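You operate a simulated robot arm through the tools that you are given. There is no shell and no other tool.

You run a simulated robot arm. Do the job below in one go: nothing can be reset, and whatever is moved stays where it is left.

JOB
Lock the turntable, sponge the soil off it and stand the green bowl there.
Fine: pink sponge, back where it lay. What is to be rubbed or washed off counts as gone when no trace of it is left.

The check looks at the end state, three seconds after you hand in, the way a careful person would. Anything else that was tipped, shoved, dropped, spilled or broken makes it a failure.

ROBOT AND FRAMES
A 6-joint arm with a fingered hand, fixed in place. Base frame: the origin is at the foot of the arm, x ahead of it, y to its left, z up; the work surface is at about z = 80. Units: cm, degrees, N and s.
With the tool pointing down near the work surface it reaches from about 34 to 82 cm from the base axis. Its first joint turns from -166.0 to 166.0 degrees. Payload 4 kg.
The TCP is the grasp point between the finger pads, 2.6 cm short of the fingertips. In the tool frame z runs along the fingers and y along their closing line. Largest opening 13.2 cm; the body of the gripper starts 7.3 cm behind the TCP. The gripper is a hand of 5 fingers: y runs from the thumb to the fingers, the wrist lies at [0, 0, -23.9] in the tool frame, and closing takes about 1.5 s.
Orientation is told as [roll, pitch, yaw] about the base's x, y, z axes, in that order, counted from this pose: with the fingers straight down and closing along the base's y, the tool's x points along the base's -x, its y along +y and its z along -z.

CONTROLS
- The arm moves only by the tool jog_arm. Its argument "increments" is a list of rows, each a list of 7 numbers: the closure, from 0 (fully open) to 1 (shut), then the shift along the tool's x, y, z in m, then the turn, a rotation vector about the tool's x, y, z in degrees. In form: [[fingers, x, y, z, ax, ay, az], ...]. A call has 1 to 20 rows; each row shifts and turns the commanded pose from where the row before left it, along the tool's axes as they then stand. A row lasts 0.2 s, in which the tool goes at most 5 cm and 8.6 degrees; a call with a longer step from one row to the next is refused whole, and so is a gripper value outside its range. Where a pose cannot be reached the arm comes as near as it can. A force on the tool above 40 N (or 10 N above the force at the start of the call, whichever is more), or a blocked arm, ends the call early, and 0.2 s more pass. Each finger travels about 4.5 cm/s and halts on what it meets, pressing with about 28 N; the grip force reading is that of the motor and also rises with nothing between the fingers. The clock runs only during rows and for 0.2 s after the last one: add rows that do not move to give the fingers time. The reply holds the time, the measured pose of the TCP, the force on the tool along the base axes, the opening and the grip force, in the units named above and with some noise, with the torque about the TCP (base axes, N m) and any sound that the robot's microphone picked up.
- Cameras (640 x 400 px; columns grow to the right, rows downward): "scene" is fixed at [22.02, -65.1, 142.79]; the picture's right is [0.91, -0.40, 0.00], its down [-0.16, -0.36, -0.92] and it looks along [0.37, 0.84, -0.40] (base axes); focal length 361 px, centre (320, 200). "wrist" rides on the gripper at [8.4, 0.2, -9.7] in the tool frame; the picture's right is [-0.02, 1.00, 0.00], its down [-0.75, -0.02, -0.66] and it looks along [-0.66, -0.01, 0.75] (tool axes); focal length 270 px, centre (320, 200). There is no depth. A picture from a camera that has moved, and an enlarged one, comes with that camera's place and axes in the base frame and with its lens.
- camera(camera): a new picture of that camera. It takes no simulated time.
- hand_shape(shape): the hand has 5 fingers and takes this shape, open, in about a second: jaw (thumb against the fingers, like two jaws); tri (thumb and two fingers); tip (a fingertip pinch); poke (one finger out to press); point (the index stretched); flat (the hand flat); cup (the hand cupped); fist (a fist). The gripper value then closes the fingers along that shape, each until it touches; the sizes above hold for jaw. It gives what a move gives, with no picture.
- enlarge(camera, box): a new picture of the part [left, top, right, bottom] of that camera's present view, enlarged. It takes no simulated time.
- close_job(): hands the job in; it is judged then, once.

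Places have to be worked out from the pictures, the camera data and where the tool is seen. Open the gripper and draw the arm clear of the work before you hand the job in, unless the task says otherwise.

The tools are called after "Emit:" as name(argument=value, ...) on one line, values as JSON. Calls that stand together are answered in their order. jog_arm: Moves the arm, as the interface text tells. Its arguments: {"type":"object","properties":{"increments":{"type":"array","items":{"type":"array","items":{"type":"number"}}}},"required":["increments"]} The other tools are called the same way: hand_shape (shape) gives the hand a shape; camera (camera) takes a picture; enlarge (camera, box) takes an enlarged picture of a part of a camera's view; close_job () hands the job in.

At the start:

```text
t: 0.0
tool_pos: [46.49, 31.78, 118.54]
ee_rot: [0.1, 0.1, 0.0]
force: [-0.2, -0.2, -0.1]
torque: [0.03, 0.0, 0.0]
grip_width: 13.17
gripper_force: 0.1
shape: jaw
```

scene: 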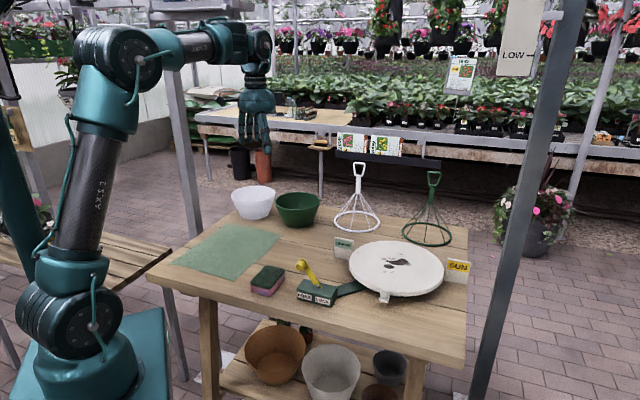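
wrist: 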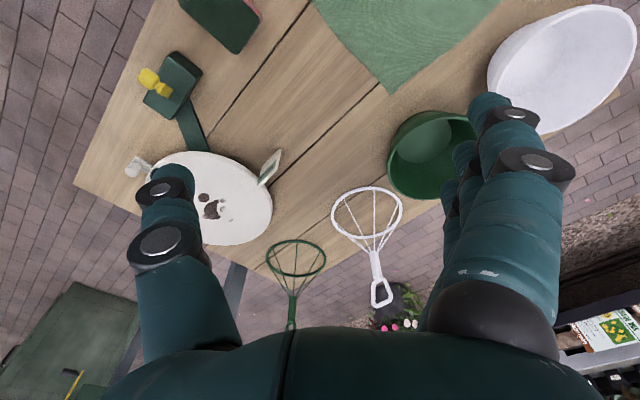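

I see the turntable with dark soil, a lock box with a yellow lever, the sponge, and bowls. I'll enlarge the parts first.

Emit:
enlarge(camera="scene", box=[230, 220, 390, 320])

Emit:
enlarge(camera="scene", box=[320, 220, 480, 320])

Emit:
enlarge(camera="scene", box=[200, 150, 360, 250])

Emit:
enlarge(camera="wrist", box=[100, 0, 340, 150])

Emit:
enlarge(camera="wrist", box=[100, 120, 340, 270])

```text
4.00 times, centred on (310, 270) of scene
camera zoom: at [22.02, -65.1, 142.79], right [0.91, -0.4, 0.0], down [-0.16, -0.36, -0.92], along [0.37, 0.84, -0.4], focal length 1444 px, centre (360, -80)
```

zoom: 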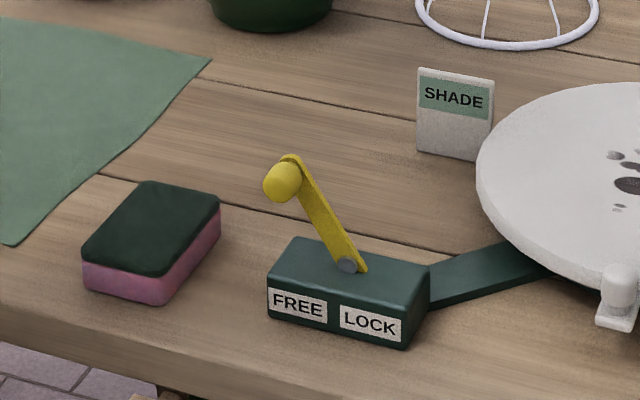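

```text
4.00 times, centred on (400, 270) of scene
camera zoom: at [22.02, -65.1, 142.79], right [0.91, -0.4, 0.0], down [-0.16, -0.36, -0.92], along [0.37, 0.84, -0.4], focal length 1444 px, centre (0, -80)
```

zoom: 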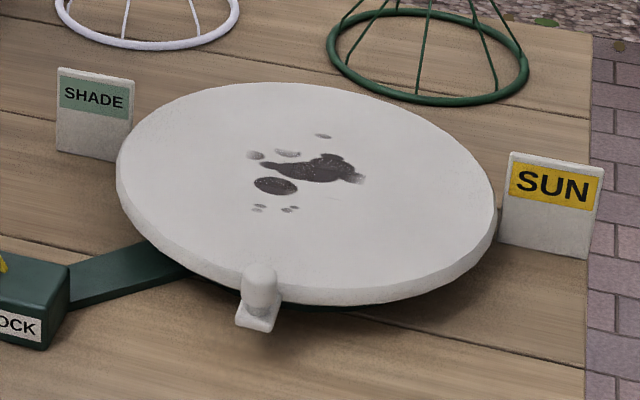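

```text
4.00 times, centred on (280, 200) of scene
camera zoom: at [22.02, -65.1, 142.79], right [0.91, -0.4, 0.0], down [-0.16, -0.36, -0.92], along [0.37, 0.84, -0.4], focal length 1444 px, centre (480, 200)
```

zoom: 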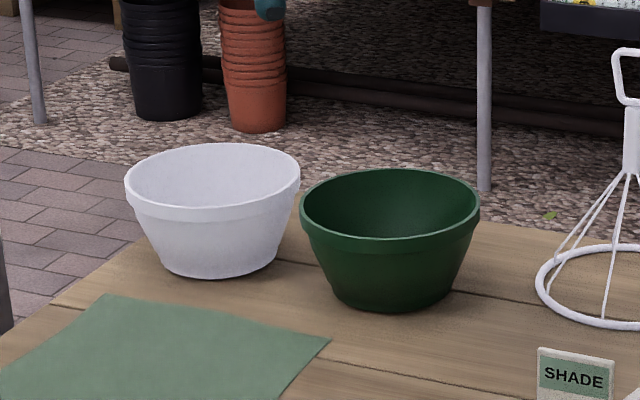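

```text
2.67 times, centred on (220, 75) of wrist
camera zoom: at [38.14, 31.9, 128.28], right [0.02, 1.0, 0.0], down [0.75, -0.02, 0.66], along [0.66, -0.01, -0.75], focal length 721 px, centre (587, 533)
```

zoom: 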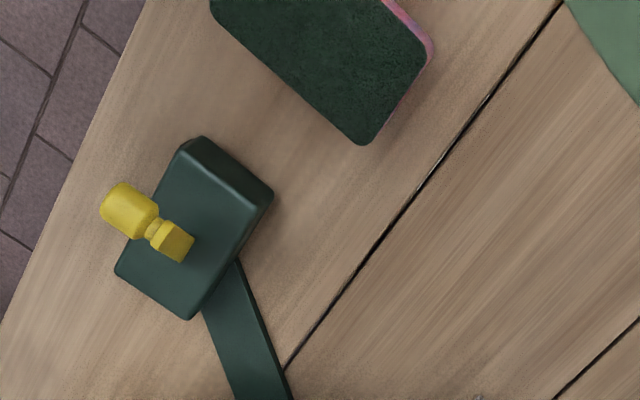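

```text
2.67 times, centred on (220, 195) of wrist
camera zoom: at [38.14, 31.9, 128.28], right [0.02, 1.0, 0.0], down [0.75, -0.02, 0.66], along [0.66, -0.01, -0.75], focal length 721 px, centre (587, 213)
```

zoom: 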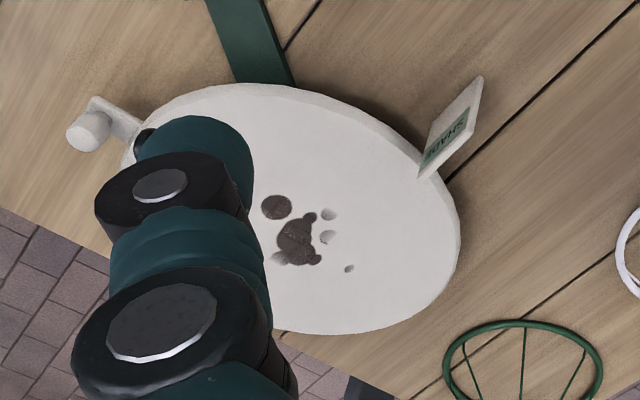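

I place the lever pivot near (52.9, 6.7, 84). Its knob is near (49.2, 8.9, 90) and leans toward FREE, so LOCK is toward (+0.7, -0.7). I'll set the poke shape here in free air and look at it.

Emit:
hand_shape(shape="poke")

Emit:
camera(camera="wrist")

Emit:
enlarge(camera="scene", box=[200, 60, 320, 160])

```text
t: 0.9
tool_pos: [46.44, 31.69, 118.45]
ee_rot: [0.0, 0.0, 0.0]
force: [-0.2, -0.6, 0.3]
torque: [-0.01, 0.04, 0.0]
grip_width: 0.0
gripper_force: 0.2
shape: poke
```

```text
taken
camera wrist: at [38.14, 31.9, 128.29], right [0.02, 1.0, 0.0], down [0.75, -0.02, 0.66], along [0.66, -0.01, -0.75], focal length 270 px, centre (320, 200)
```

wrist: 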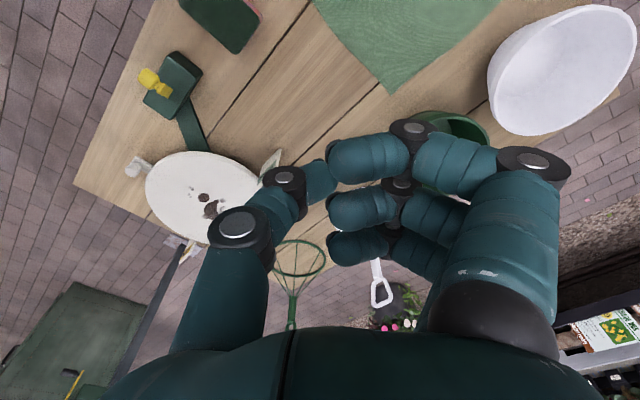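

```text
4.00 times, centred on (260, 110) of scene
camera zoom: at [22.02, -65.1, 142.79], right [0.91, -0.4, 0.0], down [-0.16, -0.36, -0.92], along [0.37, 0.84, -0.4], focal length 1444 px, centre (560, 560)
```

zoom: 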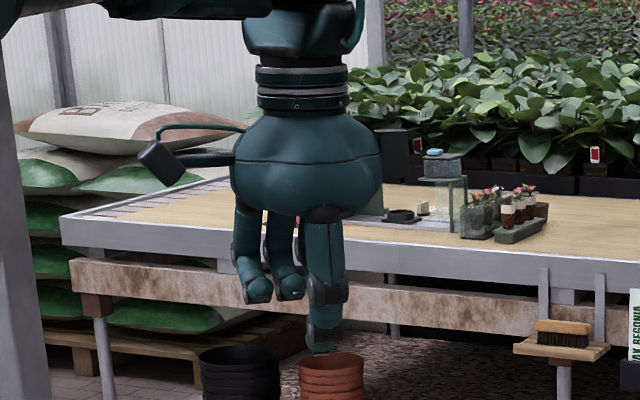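

In poke, a single fingertip lies on the TCP axis, about 2 to 2.6 cm beyond the TCP. I'll turn to yaw -45 and go above the FREE side of the lever, at about (46.0, 12.1, 100).

Emit:
jog_arm(increments=[[0, 0, 0, 0, 0, 0, 7.5], [0, 0, 0, 0, 0, 0, 7.5], [0, 0, 0, 0, 0, 0, 7.5], [0, 0, 0, 0, 0, 0, 7.5], [0, 0, 0, 0, 0, 0, 7.5], [0, 0, 0, 0, 0, 0, 7.5], [0, -0.0226, -0.0235, 0.0307, 0, 0, 0], [0, -0.0226, -0.0235, 0.0307, 0, 0, 0], [0, -0.0226, -0.0235, 0.0307, 0, 0, 0], [0, -0.0226, -0.0235, 0.0307, 0, 0, 0], [0, -0.0226, -0.0235, 0.0307, 0, 0, 0], [0, -0.0226, -0.0235, 0.0307, 0, 0, 0], [0, 0, 0, 0, 0, 0, 0]])

Emit:
camera(camera="wrist")

Emit:
enlarge(camera="scene", box=[230, 190, 390, 320])

```text
t: 3.7
tool_pos: [46.17, 12.24, 100.05]
ee_rot: [0.1, 0.0, -45.0]
force: [-0.6, -0.3, -0.3]
torque: [-0.01, -0.01, 0.01]
grip_width: 0.01
gripper_force: 0.1
shape: poke
```

```text
taken
camera wrist: at [40.52, 18.27, 109.71], right [0.72, 0.69, 0.0], down [0.52, -0.54, 0.66], along [0.46, -0.47, -0.75], focal length 270 px, centre (320, 200)
```

wrist: 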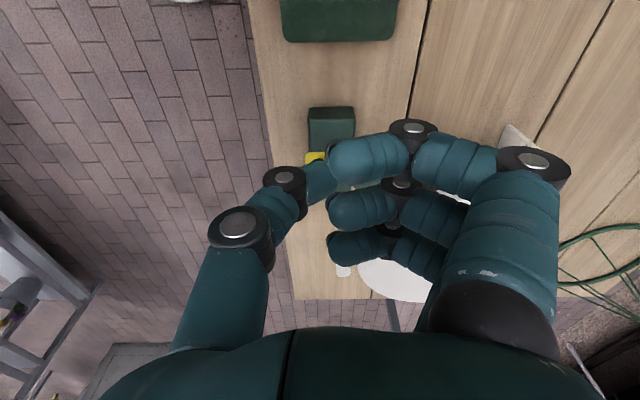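

```text
3.08 times, centred on (310, 255) of scene
camera zoom: at [22.02, -65.1, 142.79], right [0.91, -0.4, 0.0], down [-0.16, -0.36, -0.92], along [0.37, 0.84, -0.4], focal length 1110 px, centre (351, 31)
```

zoom: 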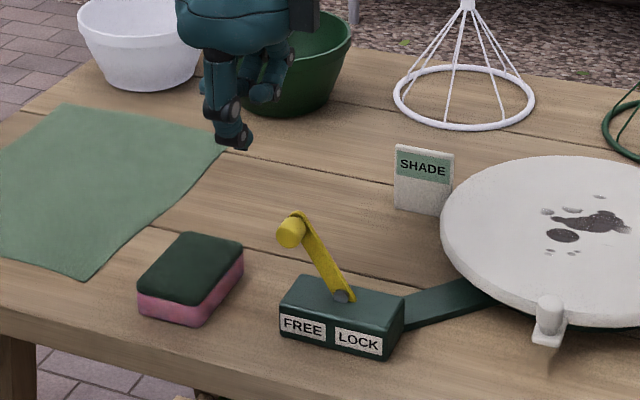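

The lever and knob match my estimate, and the fingertip is about 4.3 cm behind the knob on the FREE side. I'll lower the tip to z≈88 and look again.

Emit:
jog_arm(increments=[[0, 0, 0, 0.025, 0, 0, 0], [0, 0, 0, 0.025, 0, 0, 0], [0, 0, 0, 0.025, 0, 0, 0], [0, 0, 0, 0.022, 0, 0, 0], [0, 0, 0, 0, 0, 0, 0]])

Emit:
enlarge(camera="scene", box=[250, 220, 370, 310])

Emit:
camera(camera="wrist")

```text
t: 4.9
tool_pos: [46.15, 12.3, 90.49]
ee_rot: [0.0, 0.0, -45.0]
force: [0.4, -1.2, 0.1]
torque: [0.0, 0.02, 0.0]
grip_width: 0.02
gripper_force: 0.0
shape: poke
```

```text
4.44 times, centred on (310, 265) of scene
camera zoom: at [22.02, -65.1, 142.79], right [0.91, -0.4, 0.0], down [-0.16, -0.36, -0.92], along [0.37, 0.84, -0.4], focal length 1604 px, centre (364, -89)
```

zoom: 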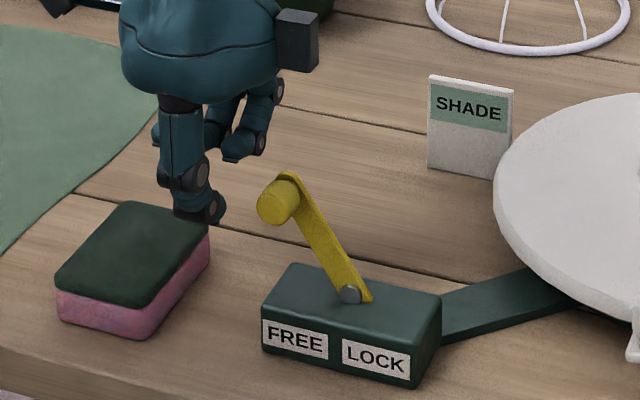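

```text
taken
camera wrist: at [40.4, 18.36, 100.17], right [0.72, 0.69, 0.0], down [0.52, -0.54, 0.66], along [0.46, -0.47, -0.75], focal length 270 px, centre (320, 200)
```

wrist: 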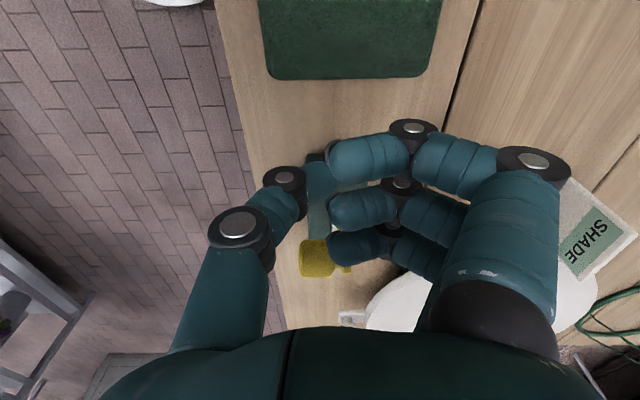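

The fingertip is behind the knob with clearance all round. I'll push slowly along tool -x, toward LOCK.

Emit:
jog_arm(increments=[[0, -0.006, 0, 0, 0, 0, 0], [0, -0.006, 0, 0, 0, 0, 0], [0, -0.006, 0, 0, 0, 0, 0], [0, -0.006, 0, 0, 0, 0, 0], [0, -0.006, 0, 0, 0, 0, 0], [0, -0.006, 0, 0, 0, 0, 0], [0, -0.006, 0, 0, 0, 0, 0], [0, -0.006, 0, 0, 0, 0, 0], [0, 0, 0, 0, 0, 0, 0]])

Emit:
enlarge(camera="scene", box=[250, 220, 370, 310])

```text
t: 6.9
tool_pos: [49.6, 8.77, 90.45]
ee_rot: [0.1, 0.0, -44.9]
force: [1.9, 10.3, 16.8]
torque: [-0.13, -0.31, 0.18]
grip_width: 0.0
gripper_force: 0.1
shape: poke
```

```text
4.44 times, centred on (310, 265) of scene
camera zoom: at [22.02, -65.1, 142.79], right [0.91, -0.4, 0.0], down [-0.16, -0.36, -0.92], along [0.37, 0.84, -0.4], focal length 1604 px, centre (364, -89)
```

zoom: 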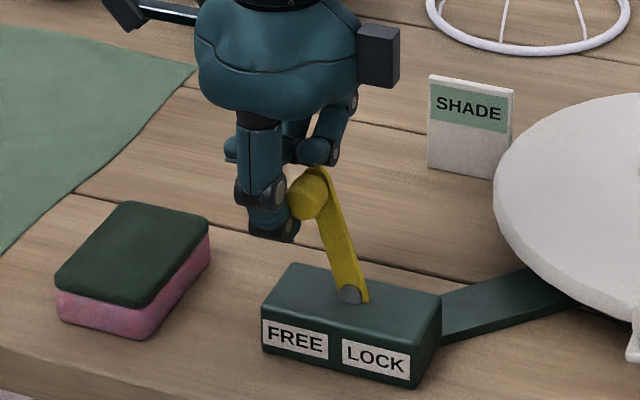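

The lever is moving, but the upward force suggests the knob is touching a curled finger. I'll back off a little, rise 1.3 cm, and push on.

Emit:
jog_arm(increments=[[0, 0.006, 0, 0, 0, 0, 0], [0, 0.002, 0, -0.013, 0, 0, 0], [0, -0.006, 0, 0, 0, 0, 0], [0, -0.006, 0, 0, 0, 0, 0], [0, -0.006, 0, 0, 0, 0, 0], [0, -0.006, 0, 0, 0, 0, 0], [0, -0.006, 0, 0, 0, 0, 0], [0, -0.006, 0, 0, 0, 0, 0], [0, 0, 0, 0, 0, 0, 0]])

Emit:
enlarge(camera="scene", box=[250, 220, 370, 310])

```text
t: 8.9
tool_pos: [51.48, 6.99, 91.65]
ee_rot: [-0.1, 0.0, -45.1]
force: [-0.3, 0.2, 0.2]
torque: [-0.01, 0.0, 0.04]
grip_width: 0.0
gripper_force: 0.0
shape: poke
```

```text
4.44 times, centred on (310, 265) of scene
camera zoom: at [22.02, -65.1, 142.79], right [0.91, -0.4, 0.0], down [-0.16, -0.36, -0.92], along [0.37, 0.84, -0.4], focal length 1604 px, centre (364, -89)
```

zoom: 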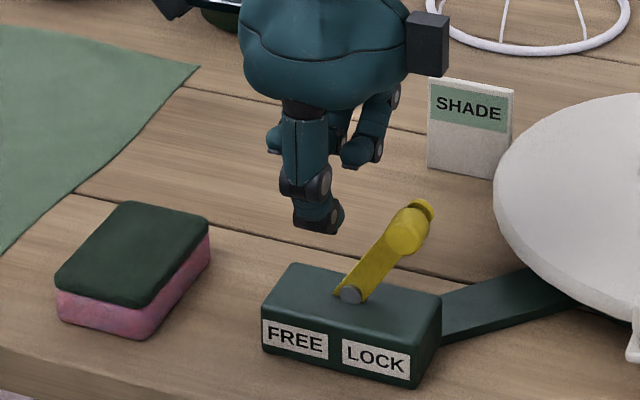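

The lever has snapped over to LOCK. I'll follow it gently to make sure it sits against its stop.

Emit:
jog_arm(increments=[[0, -0.005, 0, 0, 0, 0, 0], [0, -0.005, 0, 0, 0, 0, 0], [0, -0.005, 0, 0, 0, 0, 0], [0, -0.005, 0, 0, 0, 0, 0], [0, -0.005, 0, 0, 0, 0, 0], [0, -0.004, 0, 0, 0, 0, 0], [0, 0, 0, 0, 0, 0, 0]])

Emit:
enlarge(camera="scene", box=[250, 220, 370, 310])

```text
t: 10.5
tool_pos: [53.48, 4.88, 91.61]
ee_rot: [0.0, 0.0, -45.0]
force: [0.6, 0.3, 0.1]
torque: [0.01, 0.01, 0.0]
grip_width: 0.0
gripper_force: 0.1
shape: poke
```

```text
4.44 times, centred on (310, 265) of scene
camera zoom: at [22.02, -65.1, 142.79], right [0.91, -0.4, 0.0], down [-0.16, -0.36, -0.92], along [0.37, 0.84, -0.4], focal length 1604 px, centre (364, -89)
```

zoom: 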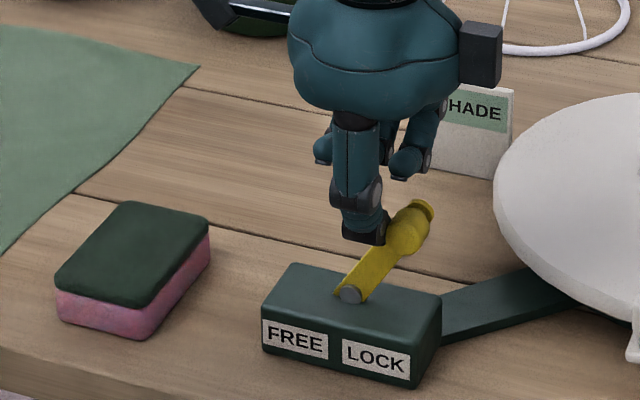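

No contact yet, so I'll go on a little more in small steps.

Emit:
jog_arm(increments=[[0, -0.004, 0, 0, 0, 0, 0], [0, -0.004, 0, 0, 0, 0, 0], [0, -0.003, 0, 0, 0, 0, 0], [0, -0.003, 0, 0, 0, 0, 0], [0, 0, 0, 0, 0, 0, 0]])

Emit:
enlarge(camera="scene", box=[250, 220, 370, 310])

```text
t: 11.4
tool_pos: [53.95, 4.42, 91.57]
ee_rot: [-0.4, 0.7, -44.4]
force: [-12.0, 13.3, 1.8]
torque: [0.18, 0.15, -0.06]
grip_width: 0.0
gripper_force: 0.1
shape: poke
stopped in row 4: the force on the tool passed its limit at 44 N (the readings are from after the stop); the commanded pose is now the measured one
```

```text
4.44 times, centred on (310, 265) of scene
camera zoom: at [22.02, -65.1, 142.79], right [0.91, -0.4, 0.0], down [-0.16, -0.36, -0.92], along [0.37, 0.84, -0.4], focal length 1604 px, centre (364, -89)
```

zoom: 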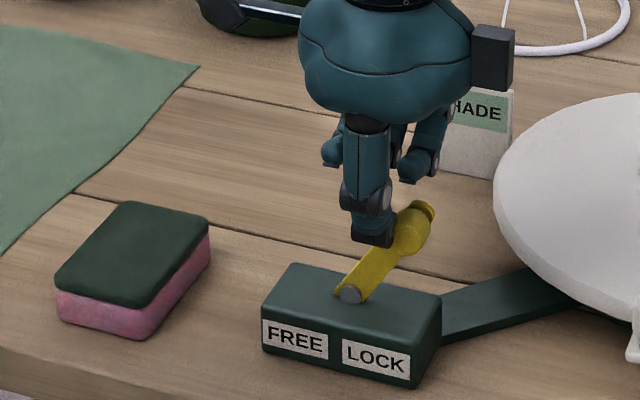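

The lever is hard against its LOCK stop and the box hasn't shifted. I'll back off and rise.

Emit:
jog_arm(increments=[[0, 0.01, 0, 0, 0, 0, 0], [0, 0.02, 0, 0, 0, 0, 0], [0, 0, 0, -0.03, 0, 0, 0], [0, 0, 0, -0.04, 0, 0, 0], [0, 0, 0, -0.04, 0, 0, 0], [0, 0, 0, -0.04, 0, 0, 0], [0, 0, 0, -0.04, -0.4, -0.7, 0.6], [0, 0, 0, 0, 0, 0, 0]])

Emit:
hand_shape(shape="jaw")

Emit:
camera(camera="scene")

```text
t: 13.2
tool_pos: [52.18, 6.27, 110.62]
ee_rot: [0.3, -0.2, -45.2]
force: [0.1, 0.6, -0.6]
torque: [0.0, -0.01, 0.0]
grip_width: 0.0
gripper_force: 0.0
shape: poke
```

```text
t: 14.1
tool_pos: [52.18, 6.21, 110.62]
ee_rot: [0.3, -0.2, -45.2]
force: [-0.5, 0.2, 0.1]
torque: [0.02, -0.04, 0.03]
grip_width: 13.19
gripper_force: 0.1
shape: jaw
```

```text
taken
```

scene: 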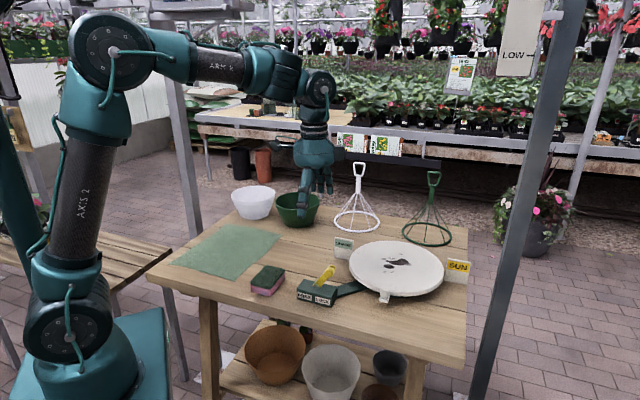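

Lock confirmed. Next I'll rotate to yaw +45, so the closing line matches the sponge's short side, and go above the sponge at about (43, 18).

Emit:
jog_arm(increments=[[0, 0, 0, 0, 0.3, 0.2, -8.2], [0, 0, 0, 0, 0, 0, -8.2], [0, 0, 0, 0, 0, 0, -8.2], [0, 0, 0, 0, 0, 0, -8.2], [0, 0, 0, 0, 0, 0, -8.2], [0, 0, 0, 0, 0, 0, -8.2], [0, 0, 0, 0, 0, 0, -8.2], [0, 0, 0, 0, 0, 0, -8.2], [0, 0, 0, 0, 0, 0, -8.2], [0, 0, 0, 0, 0, 0, -8.2], [0, 0, 0, 0, 0, 0, -8.2], [0, -0.0046, 0.0371, 0, 0, 0, 0], [0, -0.0046, 0.0371, 0, 0, 0, 0], [0, -0.0046, 0.0371, 0, 0, 0, 0], [0, -0.0046, 0.0371, 0, 0, 0, 0], [0, 0, 0, 0, 0, 0, 0]])

Emit:
camera(camera="wrist")

```text
t: 17.5
tool_pos: [42.79, 18.21, 110.45]
ee_rot: [0.0, 0.1, 45.1]
force: [-0.4, -0.3, -0.8]
torque: [0.01, -0.01, 0.01]
grip_width: 13.19
gripper_force: 0.0
shape: jaw
```

```text
taken
camera wrist: at [36.8, 12.29, 120.24], right [-0.69, 0.72, 0.0], down [0.54, 0.52, 0.66], along [0.47, 0.45, -0.75], focal length 270 px, centre (320, 200)
```

wrist: 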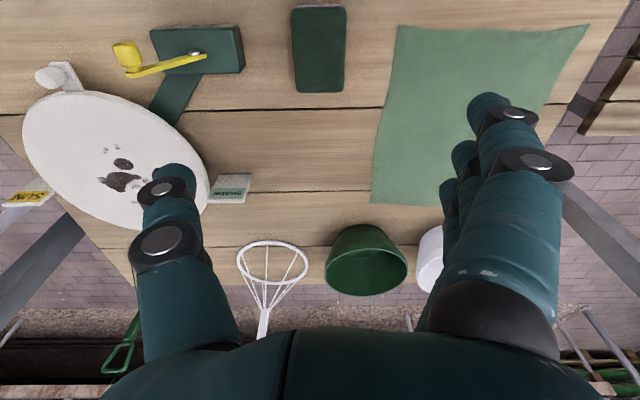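

The sponge is centred at about (42.85, 18.0), about 9.4 by 6.4 cm, and lined up with the hand. I'll narrow the hand a little and descend to z=86 to check.

Emit:
jog_arm(increments=[[0.1, 0, 0, 0.04, 0, 0, 0], [0.2, 0, 0, 0.04, 0, 0, 0], [0.3, 0, -0.001, 0.04, 0, 0, 0], [0.3, 0, -0.001, 0.04, 0, 0, 0], [0.3, 0, 0, 0.04, 0, 0, 0], [0.3, 0, 0, 0.03, 0, 0, 0], [0.3, 0, 0, 0.0145, 0, 0, 0], [0.3, 0, 0, 0, 0, 0, 0]])

Emit:
enlarge(camera="scene", box=[220, 220, 340, 310])

Emit:
camera(camera="wrist")

```text
t: 19.3
tool_pos: [42.84, 18.09, 86.21]
ee_rot: [0.0, 0.1, 45.0]
force: [0.4, 0.9, -0.1]
torque: [-0.01, -0.02, -0.01]
grip_width: 9.26
gripper_force: 0.1
shape: jaw
```

```text
4.44 times, centred on (280, 265) of scene
camera zoom: at [22.02, -65.1, 142.79], right [0.91, -0.4, 0.0], down [-0.16, -0.36, -0.92], along [0.37, 0.84, -0.4], focal length 1604 px, centre (498, -89)
```

zoom: 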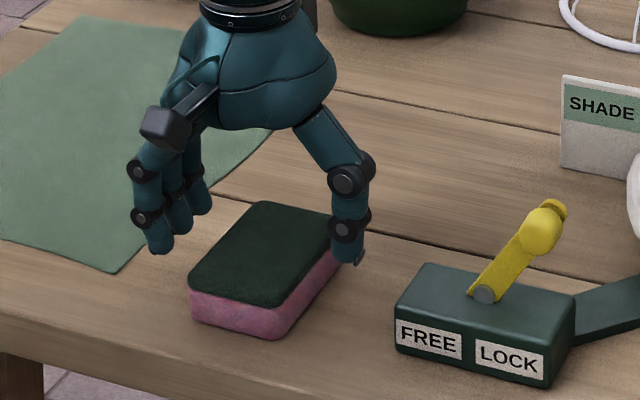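

```text
taken
camera wrist: at [36.87, 12.2, 95.94], right [-0.69, 0.72, 0.0], down [0.54, 0.52, 0.66], along [0.47, 0.45, -0.75], focal length 270 px, centre (320, 200)
```

wrist: 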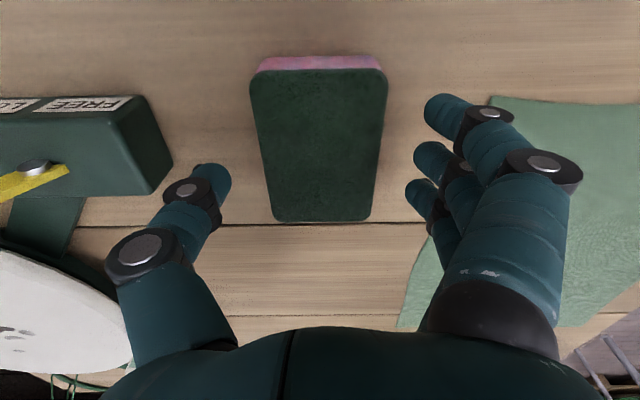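

The hand is well centred over the sponge. I'll descend to TCP z≈83.8 and close on it.

Emit:
jog_arm(increments=[[0.3, 0, 0, 0.01, 0, 0, 0], [0.3, 0, 0, 0.008, 0, 0, 0], [0.3, 0, 0, 0.006, 0, 0, 0], [0.3, 0, 0, 0, 0, 0, 0], [0.5, 0, 0, 0, 0, 0, 0], [0.6, 0, 0, 0, 0, 0, 0], [0.7, 0, 0, 0, 0, 0, 0], [0.8, 0, 0, 0, 0, 0, 0], [0.8, 0, 0, 0, 0, 0, 0], [0.8, 0, 0, 0, 0, 0, 0], [0.8, 0, 0, 0, 0, 0, 0]])

Emit:
enlarge(camera="scene", box=[220, 220, 340, 310])

Emit:
camera(camera="wrist")

```text
t: 21.7
tool_pos: [42.9, 18.03, 83.83]
ee_rot: [0.0, 0.1, 44.9]
force: [0.4, -0.4, -0.3]
torque: [0.01, -0.01, 0.02]
grip_width: 5.93
gripper_force: 27.8
shape: jaw
```

```text
4.44 times, centred on (280, 265) of scene
camera zoom: at [22.02, -65.1, 142.79], right [0.91, -0.4, 0.0], down [-0.16, -0.36, -0.92], along [0.37, 0.84, -0.4], focal length 1604 px, centre (498, -89)
```

zoom: 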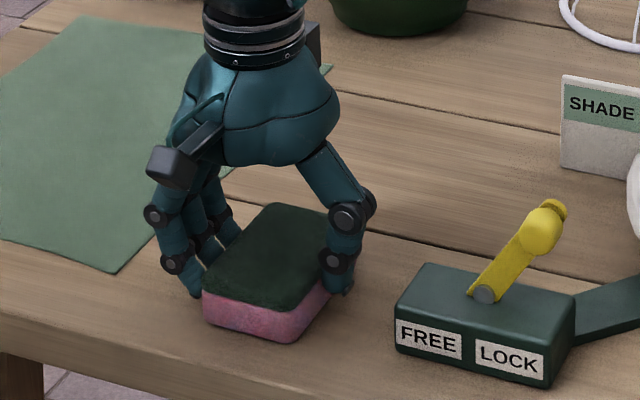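

```text
taken
camera wrist: at [36.94, 12.04, 93.51], right [-0.69, 0.72, 0.0], down [0.54, 0.52, 0.66], along [0.47, 0.45, -0.75], focal length 270 px, centre (320, 200)
```

wrist: 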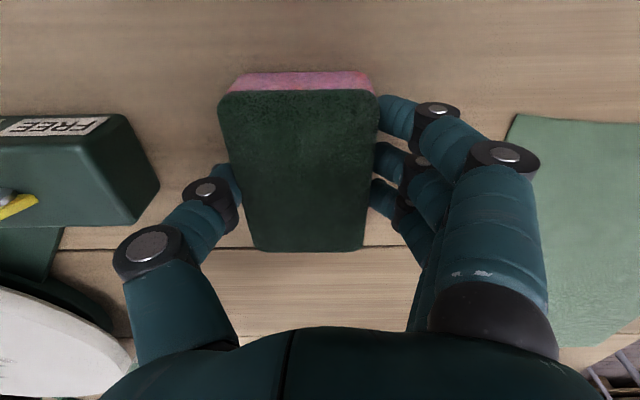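

The sponge is held at 5.9 cm. It slid about 0.8 cm toward the thumb while closing, which I'll correct when I return it. I'll lift, turn to yaw 0, and travel high to the turntable.

Emit:
jog_arm(increments=[[0.8, 0, 0, -0.02, 0, 0, 0], [0.8, 0, 0, -0.04, 0, 0, 0], [0.8, 0, 0, -0.045, 0, 0, 0], [0.8, 0, 0, -0.045, 0, 0, 0], [0.8, 0, 0, -0.04, 0, 0, 0], [0.8, 0, 0, 0, 0, 0, 7.5], [0.8, 0, 0, 0, 0, 0, 7.5], [0.8, 0, 0, 0, 0, 0, 7.5], [0.8, 0, 0, 0, 0, 0, 7.5], [0.8, 0, 0, 0, 0, 0, 7.5], [0.8, 0, 0, 0, 0, 0, 7.5], [0.8, -0.036, -0.0135, 0, 0, 0, 0], [0.8, -0.036, -0.0135, 0, 0, 0, 0], [0.8, -0.036, -0.0135, 0, 0, 0, 0], [0.8, -0.036, -0.0135, 0, 0, 0, 0], [0.8, -0.036, -0.0135, 0, 0, 0, 0], [0.8, -0.036, -0.0135, 0, 0, 0, 0], [0.8, -0.036, -0.0135, 0, 0, 0, 0], [0.8, -0.036, -0.0135, 0, 0, 0, 0], [0.8, 0, 0, 0, 0, 0, 0]])

Emit:
camera(camera="wrist")

Emit:
enlarge(camera="scene", box=[320, 190, 480, 310])

```text
t: 25.9
tool_pos: [71.96, 6.93, 102.94]
ee_rot: [-0.1, 0.1, 0.1]
force: [1.0, 0.4, 0.4]
torque: [0.01, 0.05, 0.04]
grip_width: 5.92
gripper_force: 28.3
shape: jaw
```

```text
taken
camera wrist: at [63.7, 7.17, 112.58], right [0.02, 1.0, 0.0], down [0.75, -0.01, 0.66], along [0.66, -0.02, -0.75], focal length 270 px, centre (320, 200)
```

wrist: 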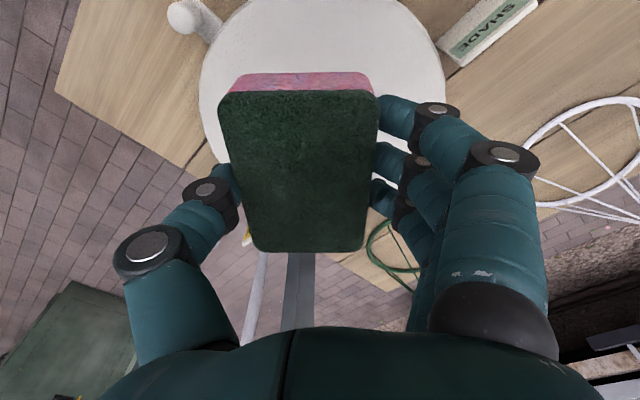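

```text
3.33 times, centred on (400, 250) of scene
camera zoom: at [22.02, -65.1, 142.79], right [0.91, -0.4, 0.0], down [-0.16, -0.36, -0.92], along [0.37, 0.84, -0.4], focal length 1203 px, centre (53, 33)
```

zoom: 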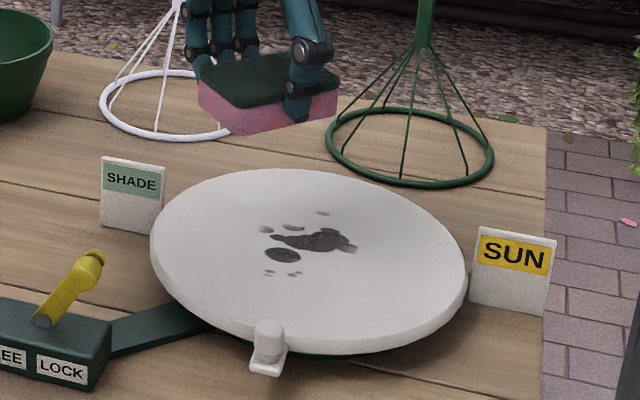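

The sponge hangs level and the soil is in clear view. I'll move to x≈76, lower to just above the disc, then feel down for contact.

Emit:
jog_arm(increments=[[0.8, -0.02, 0.0, 0.03, 0, 0, 0], [0.8, -0.02, 0.0, 0.03, 0, 0, 0], [0.8, 0, 0, 0.03, 0, 0, 0], [0.8, 0, 0, 0.03, 0, 0, 0], [0.8, 0, 0, 0.014, 0, 0, 0], [0.8, 0, 0, 0.003, 0, 0, 0], [0.8, 0, 0, 0.003, 0, 0, 0], [0.8, 0, 0, 0.003, 0, 0, 0], [0.8, 0, 0, 0, 0, 0, 0]])

Emit:
enlarge(camera="scene", box=[320, 190, 480, 310])

```text
t: 27.9
tool_pos: [75.88, 7.05, 88.61]
ee_rot: [-0.1, 0.1, 0.0]
force: [0.4, 0.7, -0.4]
torque: [0.03, 0.01, -0.01]
grip_width: 5.9
gripper_force: 27.7
shape: jaw
```

```text
3.33 times, centred on (400, 250) of scene
camera zoom: at [22.02, -65.1, 142.79], right [0.91, -0.4, 0.0], down [-0.16, -0.36, -0.92], along [0.37, 0.84, -0.4], focal length 1203 px, centre (53, 33)
```

zoom: 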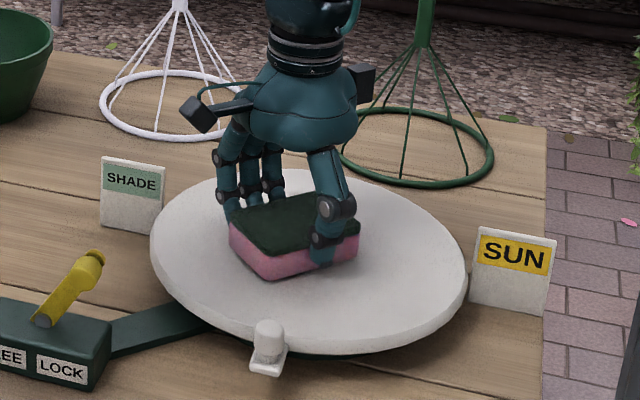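

Still just above the surface, so I'll feel down in 2 mm steps.

Emit:
jog_arm(increments=[[0.8, 0, 0, 0.002, 0, 0, 0], [0.8, 0, 0, 0.002, 0, 0, 0], [0.8, 0, 0, 0.002, 0, 0, 0], [0.8, 0, 0, 0, 0, 0, 0]])

```text
t: 28.9
tool_pos: [75.81, 7.14, 88.03]
ee_rot: [-0.1, -0.3, 0.1]
force: [-0.4, -0.6, 22.1]
torque: [-0.3, 0.05, 0.0]
grip_width: 5.9
gripper_force: 27.8
shape: jaw
```

Contact at z≈88.1 with 22 N. I'll ease up slightly and stroke in y while staying on the surface.

Emit:
jog_arm(increments=[[0.8, 0, 0, -0.001, 0, 0, 0], [0.8, 0, 0.008, 0, 0, 0, 0], [0.8, 0, 0.01, 0, 0, 0, 0], [0.8, 0, 0.01, 0, 0, 0, 0], [0.8, 0, 0.01, 0, 0, 0, 0], [0.8, 0, 0.01, 0, 0, 0, 0], [0.8, 0, -0.01, 0, 0, 0, 0], [0.8, 0, -0.01, 0, 0, 0, 0], [0.8, 0, -0.01, 0, 0, 0, 0], [0.8, 0, -0.01, 0, 0, 0, 0], [0.8, 0, -0.01, 0, 0, 0, 0], [0.8, 0, 0, 0, 0, 0, 0]])

Emit:
enlarge(camera="scene", box=[320, 190, 480, 310])

```text
t: 31.5
tool_pos: [75.78, 7.0, 88.12]
ee_rot: [-0.1, 0.0, -0.1]
force: [-0.5, 10.8, 15.9]
torque: [0.28, -0.01, 0.01]
grip_width: 5.85
gripper_force: 27.9
shape: jaw
```

```text
3.33 times, centred on (400, 250) of scene
camera zoom: at [22.02, -65.1, 142.79], right [0.91, -0.4, 0.0], down [-0.16, -0.36, -0.92], along [0.37, 0.84, -0.4], focal length 1203 px, centre (53, 33)
```

zoom: 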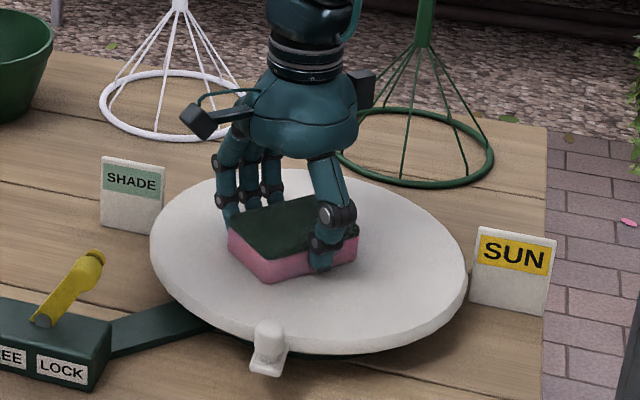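

The stroke works and the disc stays put. I'll wipe the -y side, then move outward in x for another full pass.

Emit:
jog_arm(increments=[[0.8, 0, -0.01, 0, 0, 0, 0], [0.8, 0, -0.01, 0, 0, 0, 0], [0.8, 0, -0.01, 0, 0, 0, 0], [0.8, 0, -0.01, 0, 0, 0, 0], [0.8, -0.01, 0, 0, 0, 0, 0], [0.8, -0.01, 0, 0, 0, 0, 0], [0.8, -0.008, 0, 0, 0, 0, 0], [0.8, 0, 0.01, 0, 0, 0, 0], [0.8, 0, 0.01, 0, 0, 0, 0], [0.8, 0, 0.01, 0, 0, 0, 0], [0.8, 0, 0.01, 0, 0, 0, 0], [0.8, 0, 0.01, 0, 0, 0, 0], [0.8, 0, 0.01, 0, 0, 0, 0], [0.8, 0, 0.01, 0, 0, 0, 0], [0.8, 0, 0.01, 0, 0, 0, 0], [0.8, 0, 0.01, 0, 0, 0, 0], [0.8, 0, 0, 0, 0, 0, 0]])

Emit:
enlarge(camera="scene", box=[320, 190, 480, 310])

```text
t: 35.1
tool_pos: [78.6, 12.03, 88.06]
ee_rot: [-0.1, 0.0, 0.0]
force: [-1.3, -6.9, 8.8]
torque: [-0.23, 0.09, 0.04]
grip_width: 5.85
gripper_force: 28.0
shape: jaw
```

```text
3.33 times, centred on (400, 250) of scene
camera zoom: at [22.02, -65.1, 142.79], right [0.91, -0.4, 0.0], down [-0.16, -0.36, -0.92], along [0.37, 0.84, -0.4], focal length 1203 px, centre (53, 33)
```

zoom: 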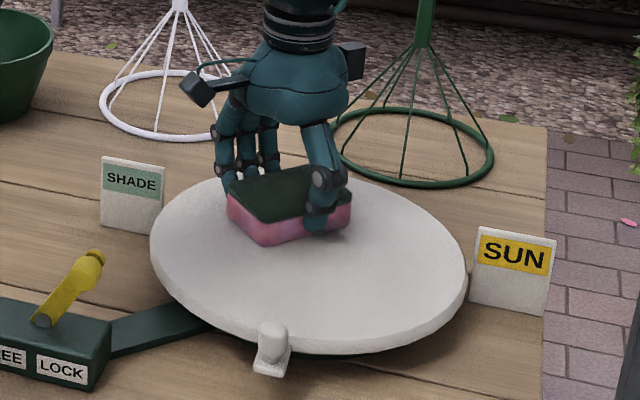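

The disc already looks clean. One more pass a little further out, then I'll lift and back away to inspect.

Emit:
jog_arm(increments=[[0.8, -0.008, 0, 0, 0, 0, 0], [0.8, 0, -0.01, 0, 0, 0, 0], [0.8, 0, -0.01, 0, 0, 0, 0], [0.8, 0, -0.01, 0, 0, 0, 0], [0.8, 0, -0.01, 0, 0, 0, 0], [0.8, 0, -0.01, 0, 0, 0, 0], [0.8, 0, -0.01, 0, 0, 0, 0], [0.8, 0, -0.01, 0, 0, 0, 0], [0.8, 0, -0.01, 0, 0, 0, 0], [0.8, 0, 0, -0.02, 0, 0, 0], [0.8, 0, 0, -0.04, 0, 0, 0], [0.8, 0.01, 0, -0.04, 0, 0, 0], [0.8, 0.04, 0, -0.02, 0, 0, 0], [0.8, 0.04, 0.01, -0.02, 0, 0, 0], [0.8, 0.04, 0.01, 0, 0, 0, 0], [0.8, 0.04, 0.01, 0, 0, 0, 0], [0.8, 0.04, 0.01, 0, 0, 0, 0], [0.8, 0.04, 0.01, 0, 0, 0, 0], [0.8, 0, 0, 0, 0, 0, 0]])

Emit:
enlarge(camera="scene", box=[340, 230, 460, 310])

Emit:
camera(camera="wrist")

Emit:
camera(camera="scene")

```text
t: 39.1
tool_pos: [54.03, 9.06, 102.28]
ee_rot: [-0.1, 0.0, 0.0]
force: [-0.2, 0.7, 0.6]
torque: [0.04, 0.0, -0.03]
grip_width: 5.94
gripper_force: 27.3
shape: jaw
```

```text
5.00 times, centred on (400, 270) of scene
camera zoom: at [22.02, -65.1, 142.79], right [0.91, -0.4, 0.0], down [-0.16, -0.36, -0.92], along [0.37, 0.84, -0.4], focal length 1804 px, centre (-80, -150)
```

zoom: 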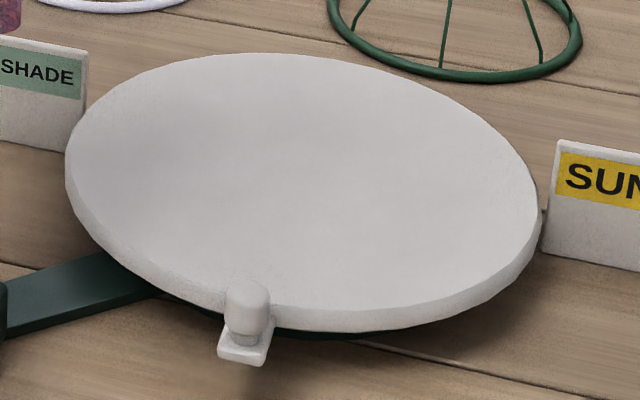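

```text
taken
camera wrist: at [45.75, 9.23, 111.96], right [0.02, 1.0, 0.0], down [0.75, -0.01, 0.66], along [0.66, -0.02, -0.75], focal length 270 px, centre (320, 200)
```

wrist: 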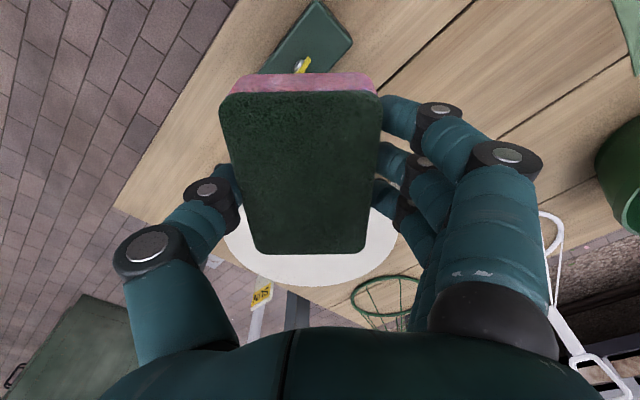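

```text
taken
```

scene: 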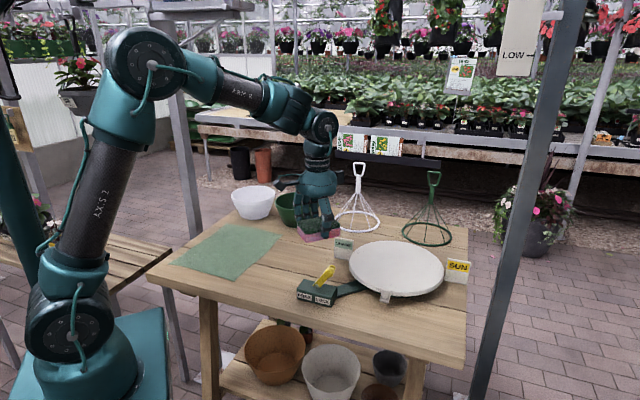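

The disc looks spotless from the scene camera. Now I'll return the sponge: rotate back to yaw 45 and go above its old spot, with the 0.8 cm slip compensated (TCP at 42.33, 18.6).

Emit:
jog_arm(increments=[[0.8, 0, 0, 0, 0, 0, -7.5], [0.8, 0, 0, 0, 0, 0, -7.5], [0.8, 0, 0, 0, 0, 0, -7.5], [0.8, 0, 0, 0, 0, 0, -7.5], [0.8, 0, 0, 0, 0, 0, -7.5], [0.8, 0, 0, 0, 0, 0, -7.5], [0.8, 0.0038, 0.0375, 0, 0, 0, 0], [0.8, 0.0038, 0.0375, 0, 0, 0, 0], [0.8, 0.0038, 0.0375, 0, 0, 0, 0], [0.8, 0.0038, 0.0375, 0, 0, 0, 0], [0.8, 0, 0, 0.04, 0, 0, 0], [0.8, 0, 0, 0.04, 0, 0, 0], [0.8, 0, 0, 0.04, 0, 0, 0], [0.8, 0, 0, 0.03, 0, 0, 0], [0.8, 0, 0, 0.01, 0, 0, 0], [0.8, 0, 0, 0.01, 0, 0, 0], [0.8, 0, 0, 0, 0, 0, 0]])

Emit:
camera(camera="wrist")

Emit:
enlarge(camera="scene", box=[220, 220, 340, 310])

```text
t: 42.7
tool_pos: [42.76, 18.5, 85.03]
ee_rot: [-0.2, 0.1, 45.0]
force: [0.4, -0.1, -0.6]
torque: [0.03, 0.0, 0.0]
grip_width: 5.91
gripper_force: 28.1
shape: jaw
```

```text
taken
camera wrist: at [36.76, 12.64, 94.81], right [-0.69, 0.72, 0.0], down [0.54, 0.52, 0.66], along [0.47, 0.45, -0.75], focal length 270 px, centre (320, 200)
```

wrist: 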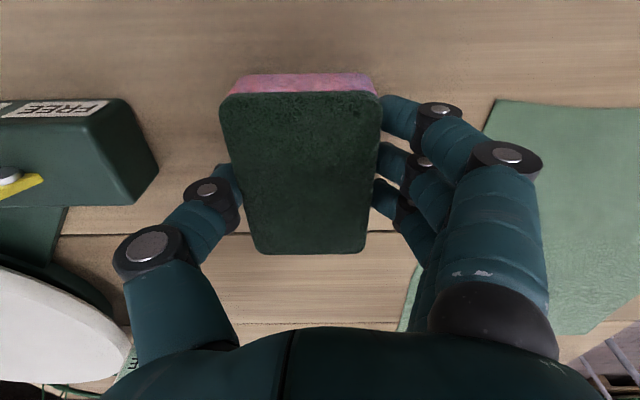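

```text
4.44 times, centred on (280, 265) of scene
camera zoom: at [22.02, -65.1, 142.79], right [0.91, -0.4, 0.0], down [-0.16, -0.36, -0.92], along [0.37, 0.84, -0.4], focal length 1604 px, centre (498, -89)
```

zoom: 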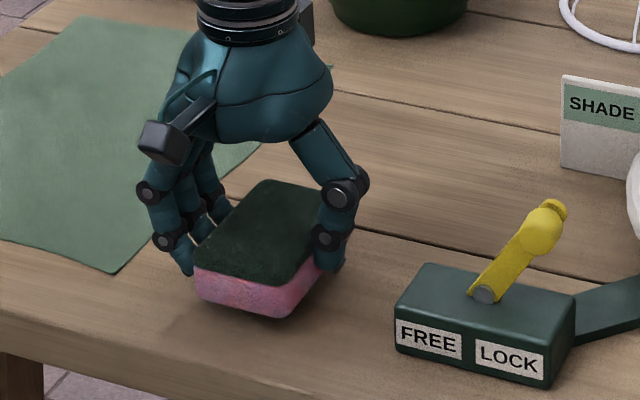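

I'll nudge the last few millimetres, set the sponge down, and open.

Emit:
jog_arm(increments=[[0.8, 0.0023, 0.0038, 0.004, 0, 0, 0], [0.8, 0, 0, 0.004, 0, 0, 0], [0.8, 0, 0, 0.002, 0, 0, 0], [0.8, 0, 0, 0.001, 0, 0, 0], [0.8, 0, 0, 0, 0, 0, 0]])

```text
t: 43.9
tool_pos: [42.37, 18.44, 83.78]
ee_rot: [0.0, -0.1, 45.1]
force: [0.1, -0.3, -0.3]
torque: [-0.01, 0.01, 0.0]
grip_width: 5.9
gripper_force: 28.2
shape: jaw
```

No contact yet, so I'll lower another 1 to 2 mm and then release.

Emit:
jog_arm(increments=[[0.8, 0, 0, 0.001, 0, 0, 0], [0.8, 0, 0, 0, 0, 0, 0], [0.6, 0, 0, 0, 0, 0, 0], [0.5, 0, 0, 0, 0, 0, 0], [0.4, 0, 0, 0, 0, 0, 0], [0.3, 0, 0, 0, 0, 0, 0], [0.25, 0, 0, 0, 0, 0, 0], [0.25, 0, 0, 0, 0, 0, 0], [0.25, 0, 0, 0, 0, 0, 0]])

Emit:
enlarge(camera="scene", box=[220, 220, 340, 310])

Emit:
camera(camera="wrist")

```text
t: 45.9
tool_pos: [42.43, 18.56, 83.73]
ee_rot: [-0.1, 0.1, 45.0]
force: [-0.1, 0.3, 0.7]
torque: [0.01, 0.01, 0.01]
grip_width: 9.87
gripper_force: 0.1
shape: jaw
```

```text
4.44 times, centred on (280, 265) of scene
camera zoom: at [22.02, -65.1, 142.79], right [0.91, -0.4, 0.0], down [-0.16, -0.36, -0.92], along [0.37, 0.84, -0.4], focal length 1604 px, centre (498, -89)
```

zoom: 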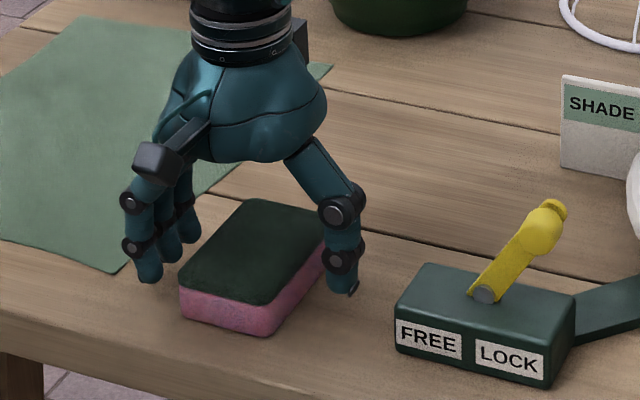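

```text
taken
camera wrist: at [36.33, 12.67, 93.55], right [-0.69, 0.72, 0.0], down [0.54, 0.52, 0.66], along [0.47, 0.45, -0.75], focal length 270 px, centre (320, 200)
```

wrist: 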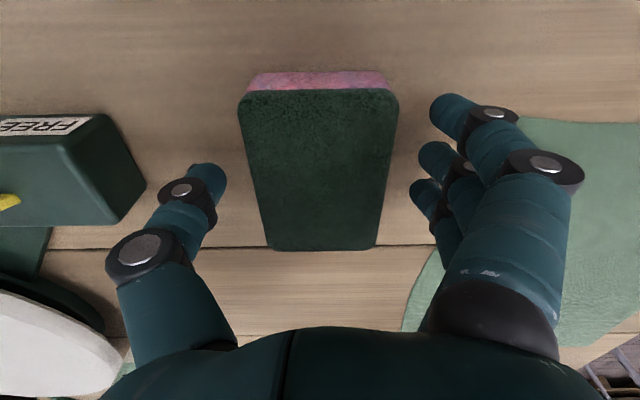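

On release the sponge relaxed back, leaving it about 0.6 cm short along the closing line compared with its first picture. I'll regrip, lift 3 mm, shift 0.6 cm, and release again.

Emit:
jog_arm(increments=[[0.5, 0, 0, 0, 0, 0, 0], [0.6, 0, 0, 0, 0, 0, 0], [0.7, 0, 0, 0, 0, 0, 0], [0.8, 0, 0, 0, 0, 0, 0], [0.8, 0, 0, 0, 0, 0, 0], [0.8, 0, 0, 0, 0, 0, 0], [0.8, 0, 0, 0, 0, 0, 0], [0.8, 0, 0, -0.003, 0, 0, 0], [0.8, 0, -0.006, 0, 0, 0, 0], [0.8, 0, 0, 0.003, 0, 0, 0], [0.8, 0, 0, 0, 0, 0, 0], [0.6, 0, 0, 0, 0, 0, 0], [0.5, 0, 0, 0, 0, 0, 0], [0.4, 0, 0, 0, 0, 0, 0], [0.3, 0, 0, 0, 0, 0, 0], [0.25, 0, 0, 0, 0, 0, 0], [0.25, 0, 0, 0, 0, 0, 0], [0.25, 0, 0, 0, 0, 0, 0]])

Emit:
enlarge(camera="scene", box=[220, 220, 340, 310])

```text
t: 49.7
tool_pos: [42.77, 18.15, 83.73]
ee_rot: [0.0, 0.1, 45.0]
force: [-0.2, -0.1, 0.0]
torque: [-0.03, -0.01, 0.0]
grip_width: 9.88
gripper_force: 0.0
shape: jaw
```

```text
4.44 times, centred on (280, 265) of scene
camera zoom: at [22.02, -65.1, 142.79], right [0.91, -0.4, 0.0], down [-0.16, -0.36, -0.92], along [0.37, 0.84, -0.4], focal length 1604 px, centre (498, -89)
```

zoom: 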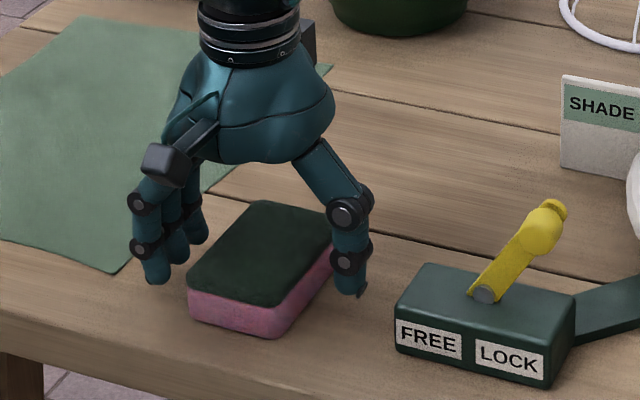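

The sponge is back matching its first picture. I'll rise, rotate to yaw -51.7 so the closing line is radial through the green bowl, and move near it for a look.

Emit:
jog_arm(increments=[[0.2, 0, 0, -0.02, 0, 0, 0], [0, 0, 0, -0.04, 0, 0, 0], [0, 0, 0, -0.04, 0, 0, 0], [0, 0, 0, -0.045, 0, 0, 0], [0, 0, 0, -0.045, 0, 0, 0], [0, 0, 0, -0.045, 0, 0, 8.06], [0, 0, 0, -0.03, 0, 0, 8.06], [0, 0, 0, 0, 0, 0, 8.06], [0, 0, 0, 0, 0, 0, 8.06], [0, 0, 0, 0, 0, 0, 8.06], [0, 0, 0, 0, 0, 0, 8.06], [0, 0, 0, 0, 0, 0, 8.06], [0, 0, 0, 0, 0, 0, 8.06], [0, 0, 0, 0, 0, 0, 8.06], [0, 0, 0, 0, 0, 0, 8.06], [0, 0, 0, 0, 0, 0, 8.06], [0, 0, 0, 0, 0, 0, 8.06], [0, 0, 0, 0, 0, 0, 0]])

Emit:
camera(camera="wrist")

Emit:
enlarge(camera="scene", box=[220, 220, 460, 310])

```text
t: 53.5
tool_pos: [42.79, 18.13, 110.25]
ee_rot: [-0.1, -0.1, -51.7]
force: [0.0, -0.2, 0.6]
torque: [-0.01, 0.01, 0.0]
grip_width: 13.16
gripper_force: 0.0
shape: jaw
```

```text
taken
camera wrist: at [37.78, 24.94, 120.03], right [0.8, 0.6, 0.0], down [0.45, -0.6, 0.66], along [0.4, -0.53, -0.75], focal length 270 px, centre (320, 200)
```

wrist: 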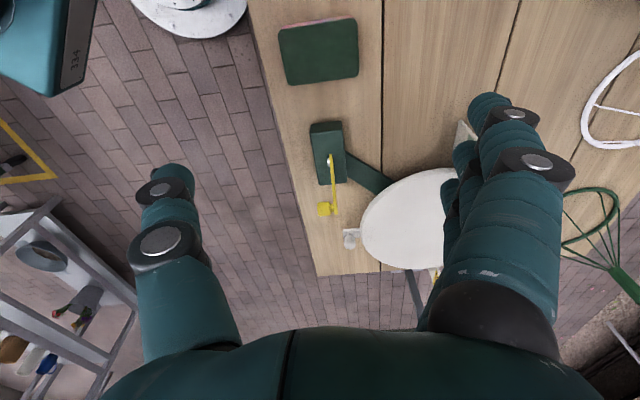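

```text
2.67 times, centred on (340, 265) of scene
camera zoom: at [22.02, -65.1, 142.79], right [0.91, -0.4, 0.0], down [-0.16, -0.36, -0.92], along [0.37, 0.84, -0.4], focal length 962 px, centre (267, 27)
```

zoom: 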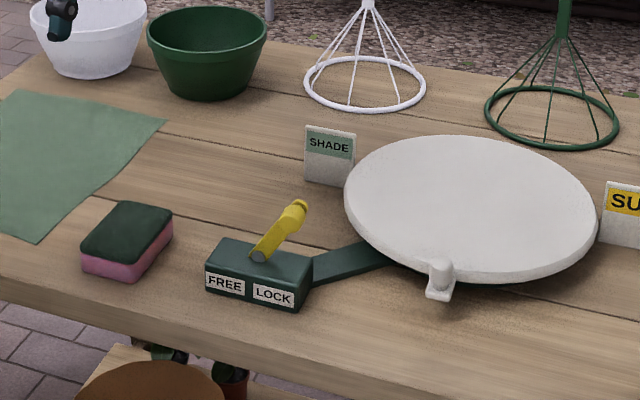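

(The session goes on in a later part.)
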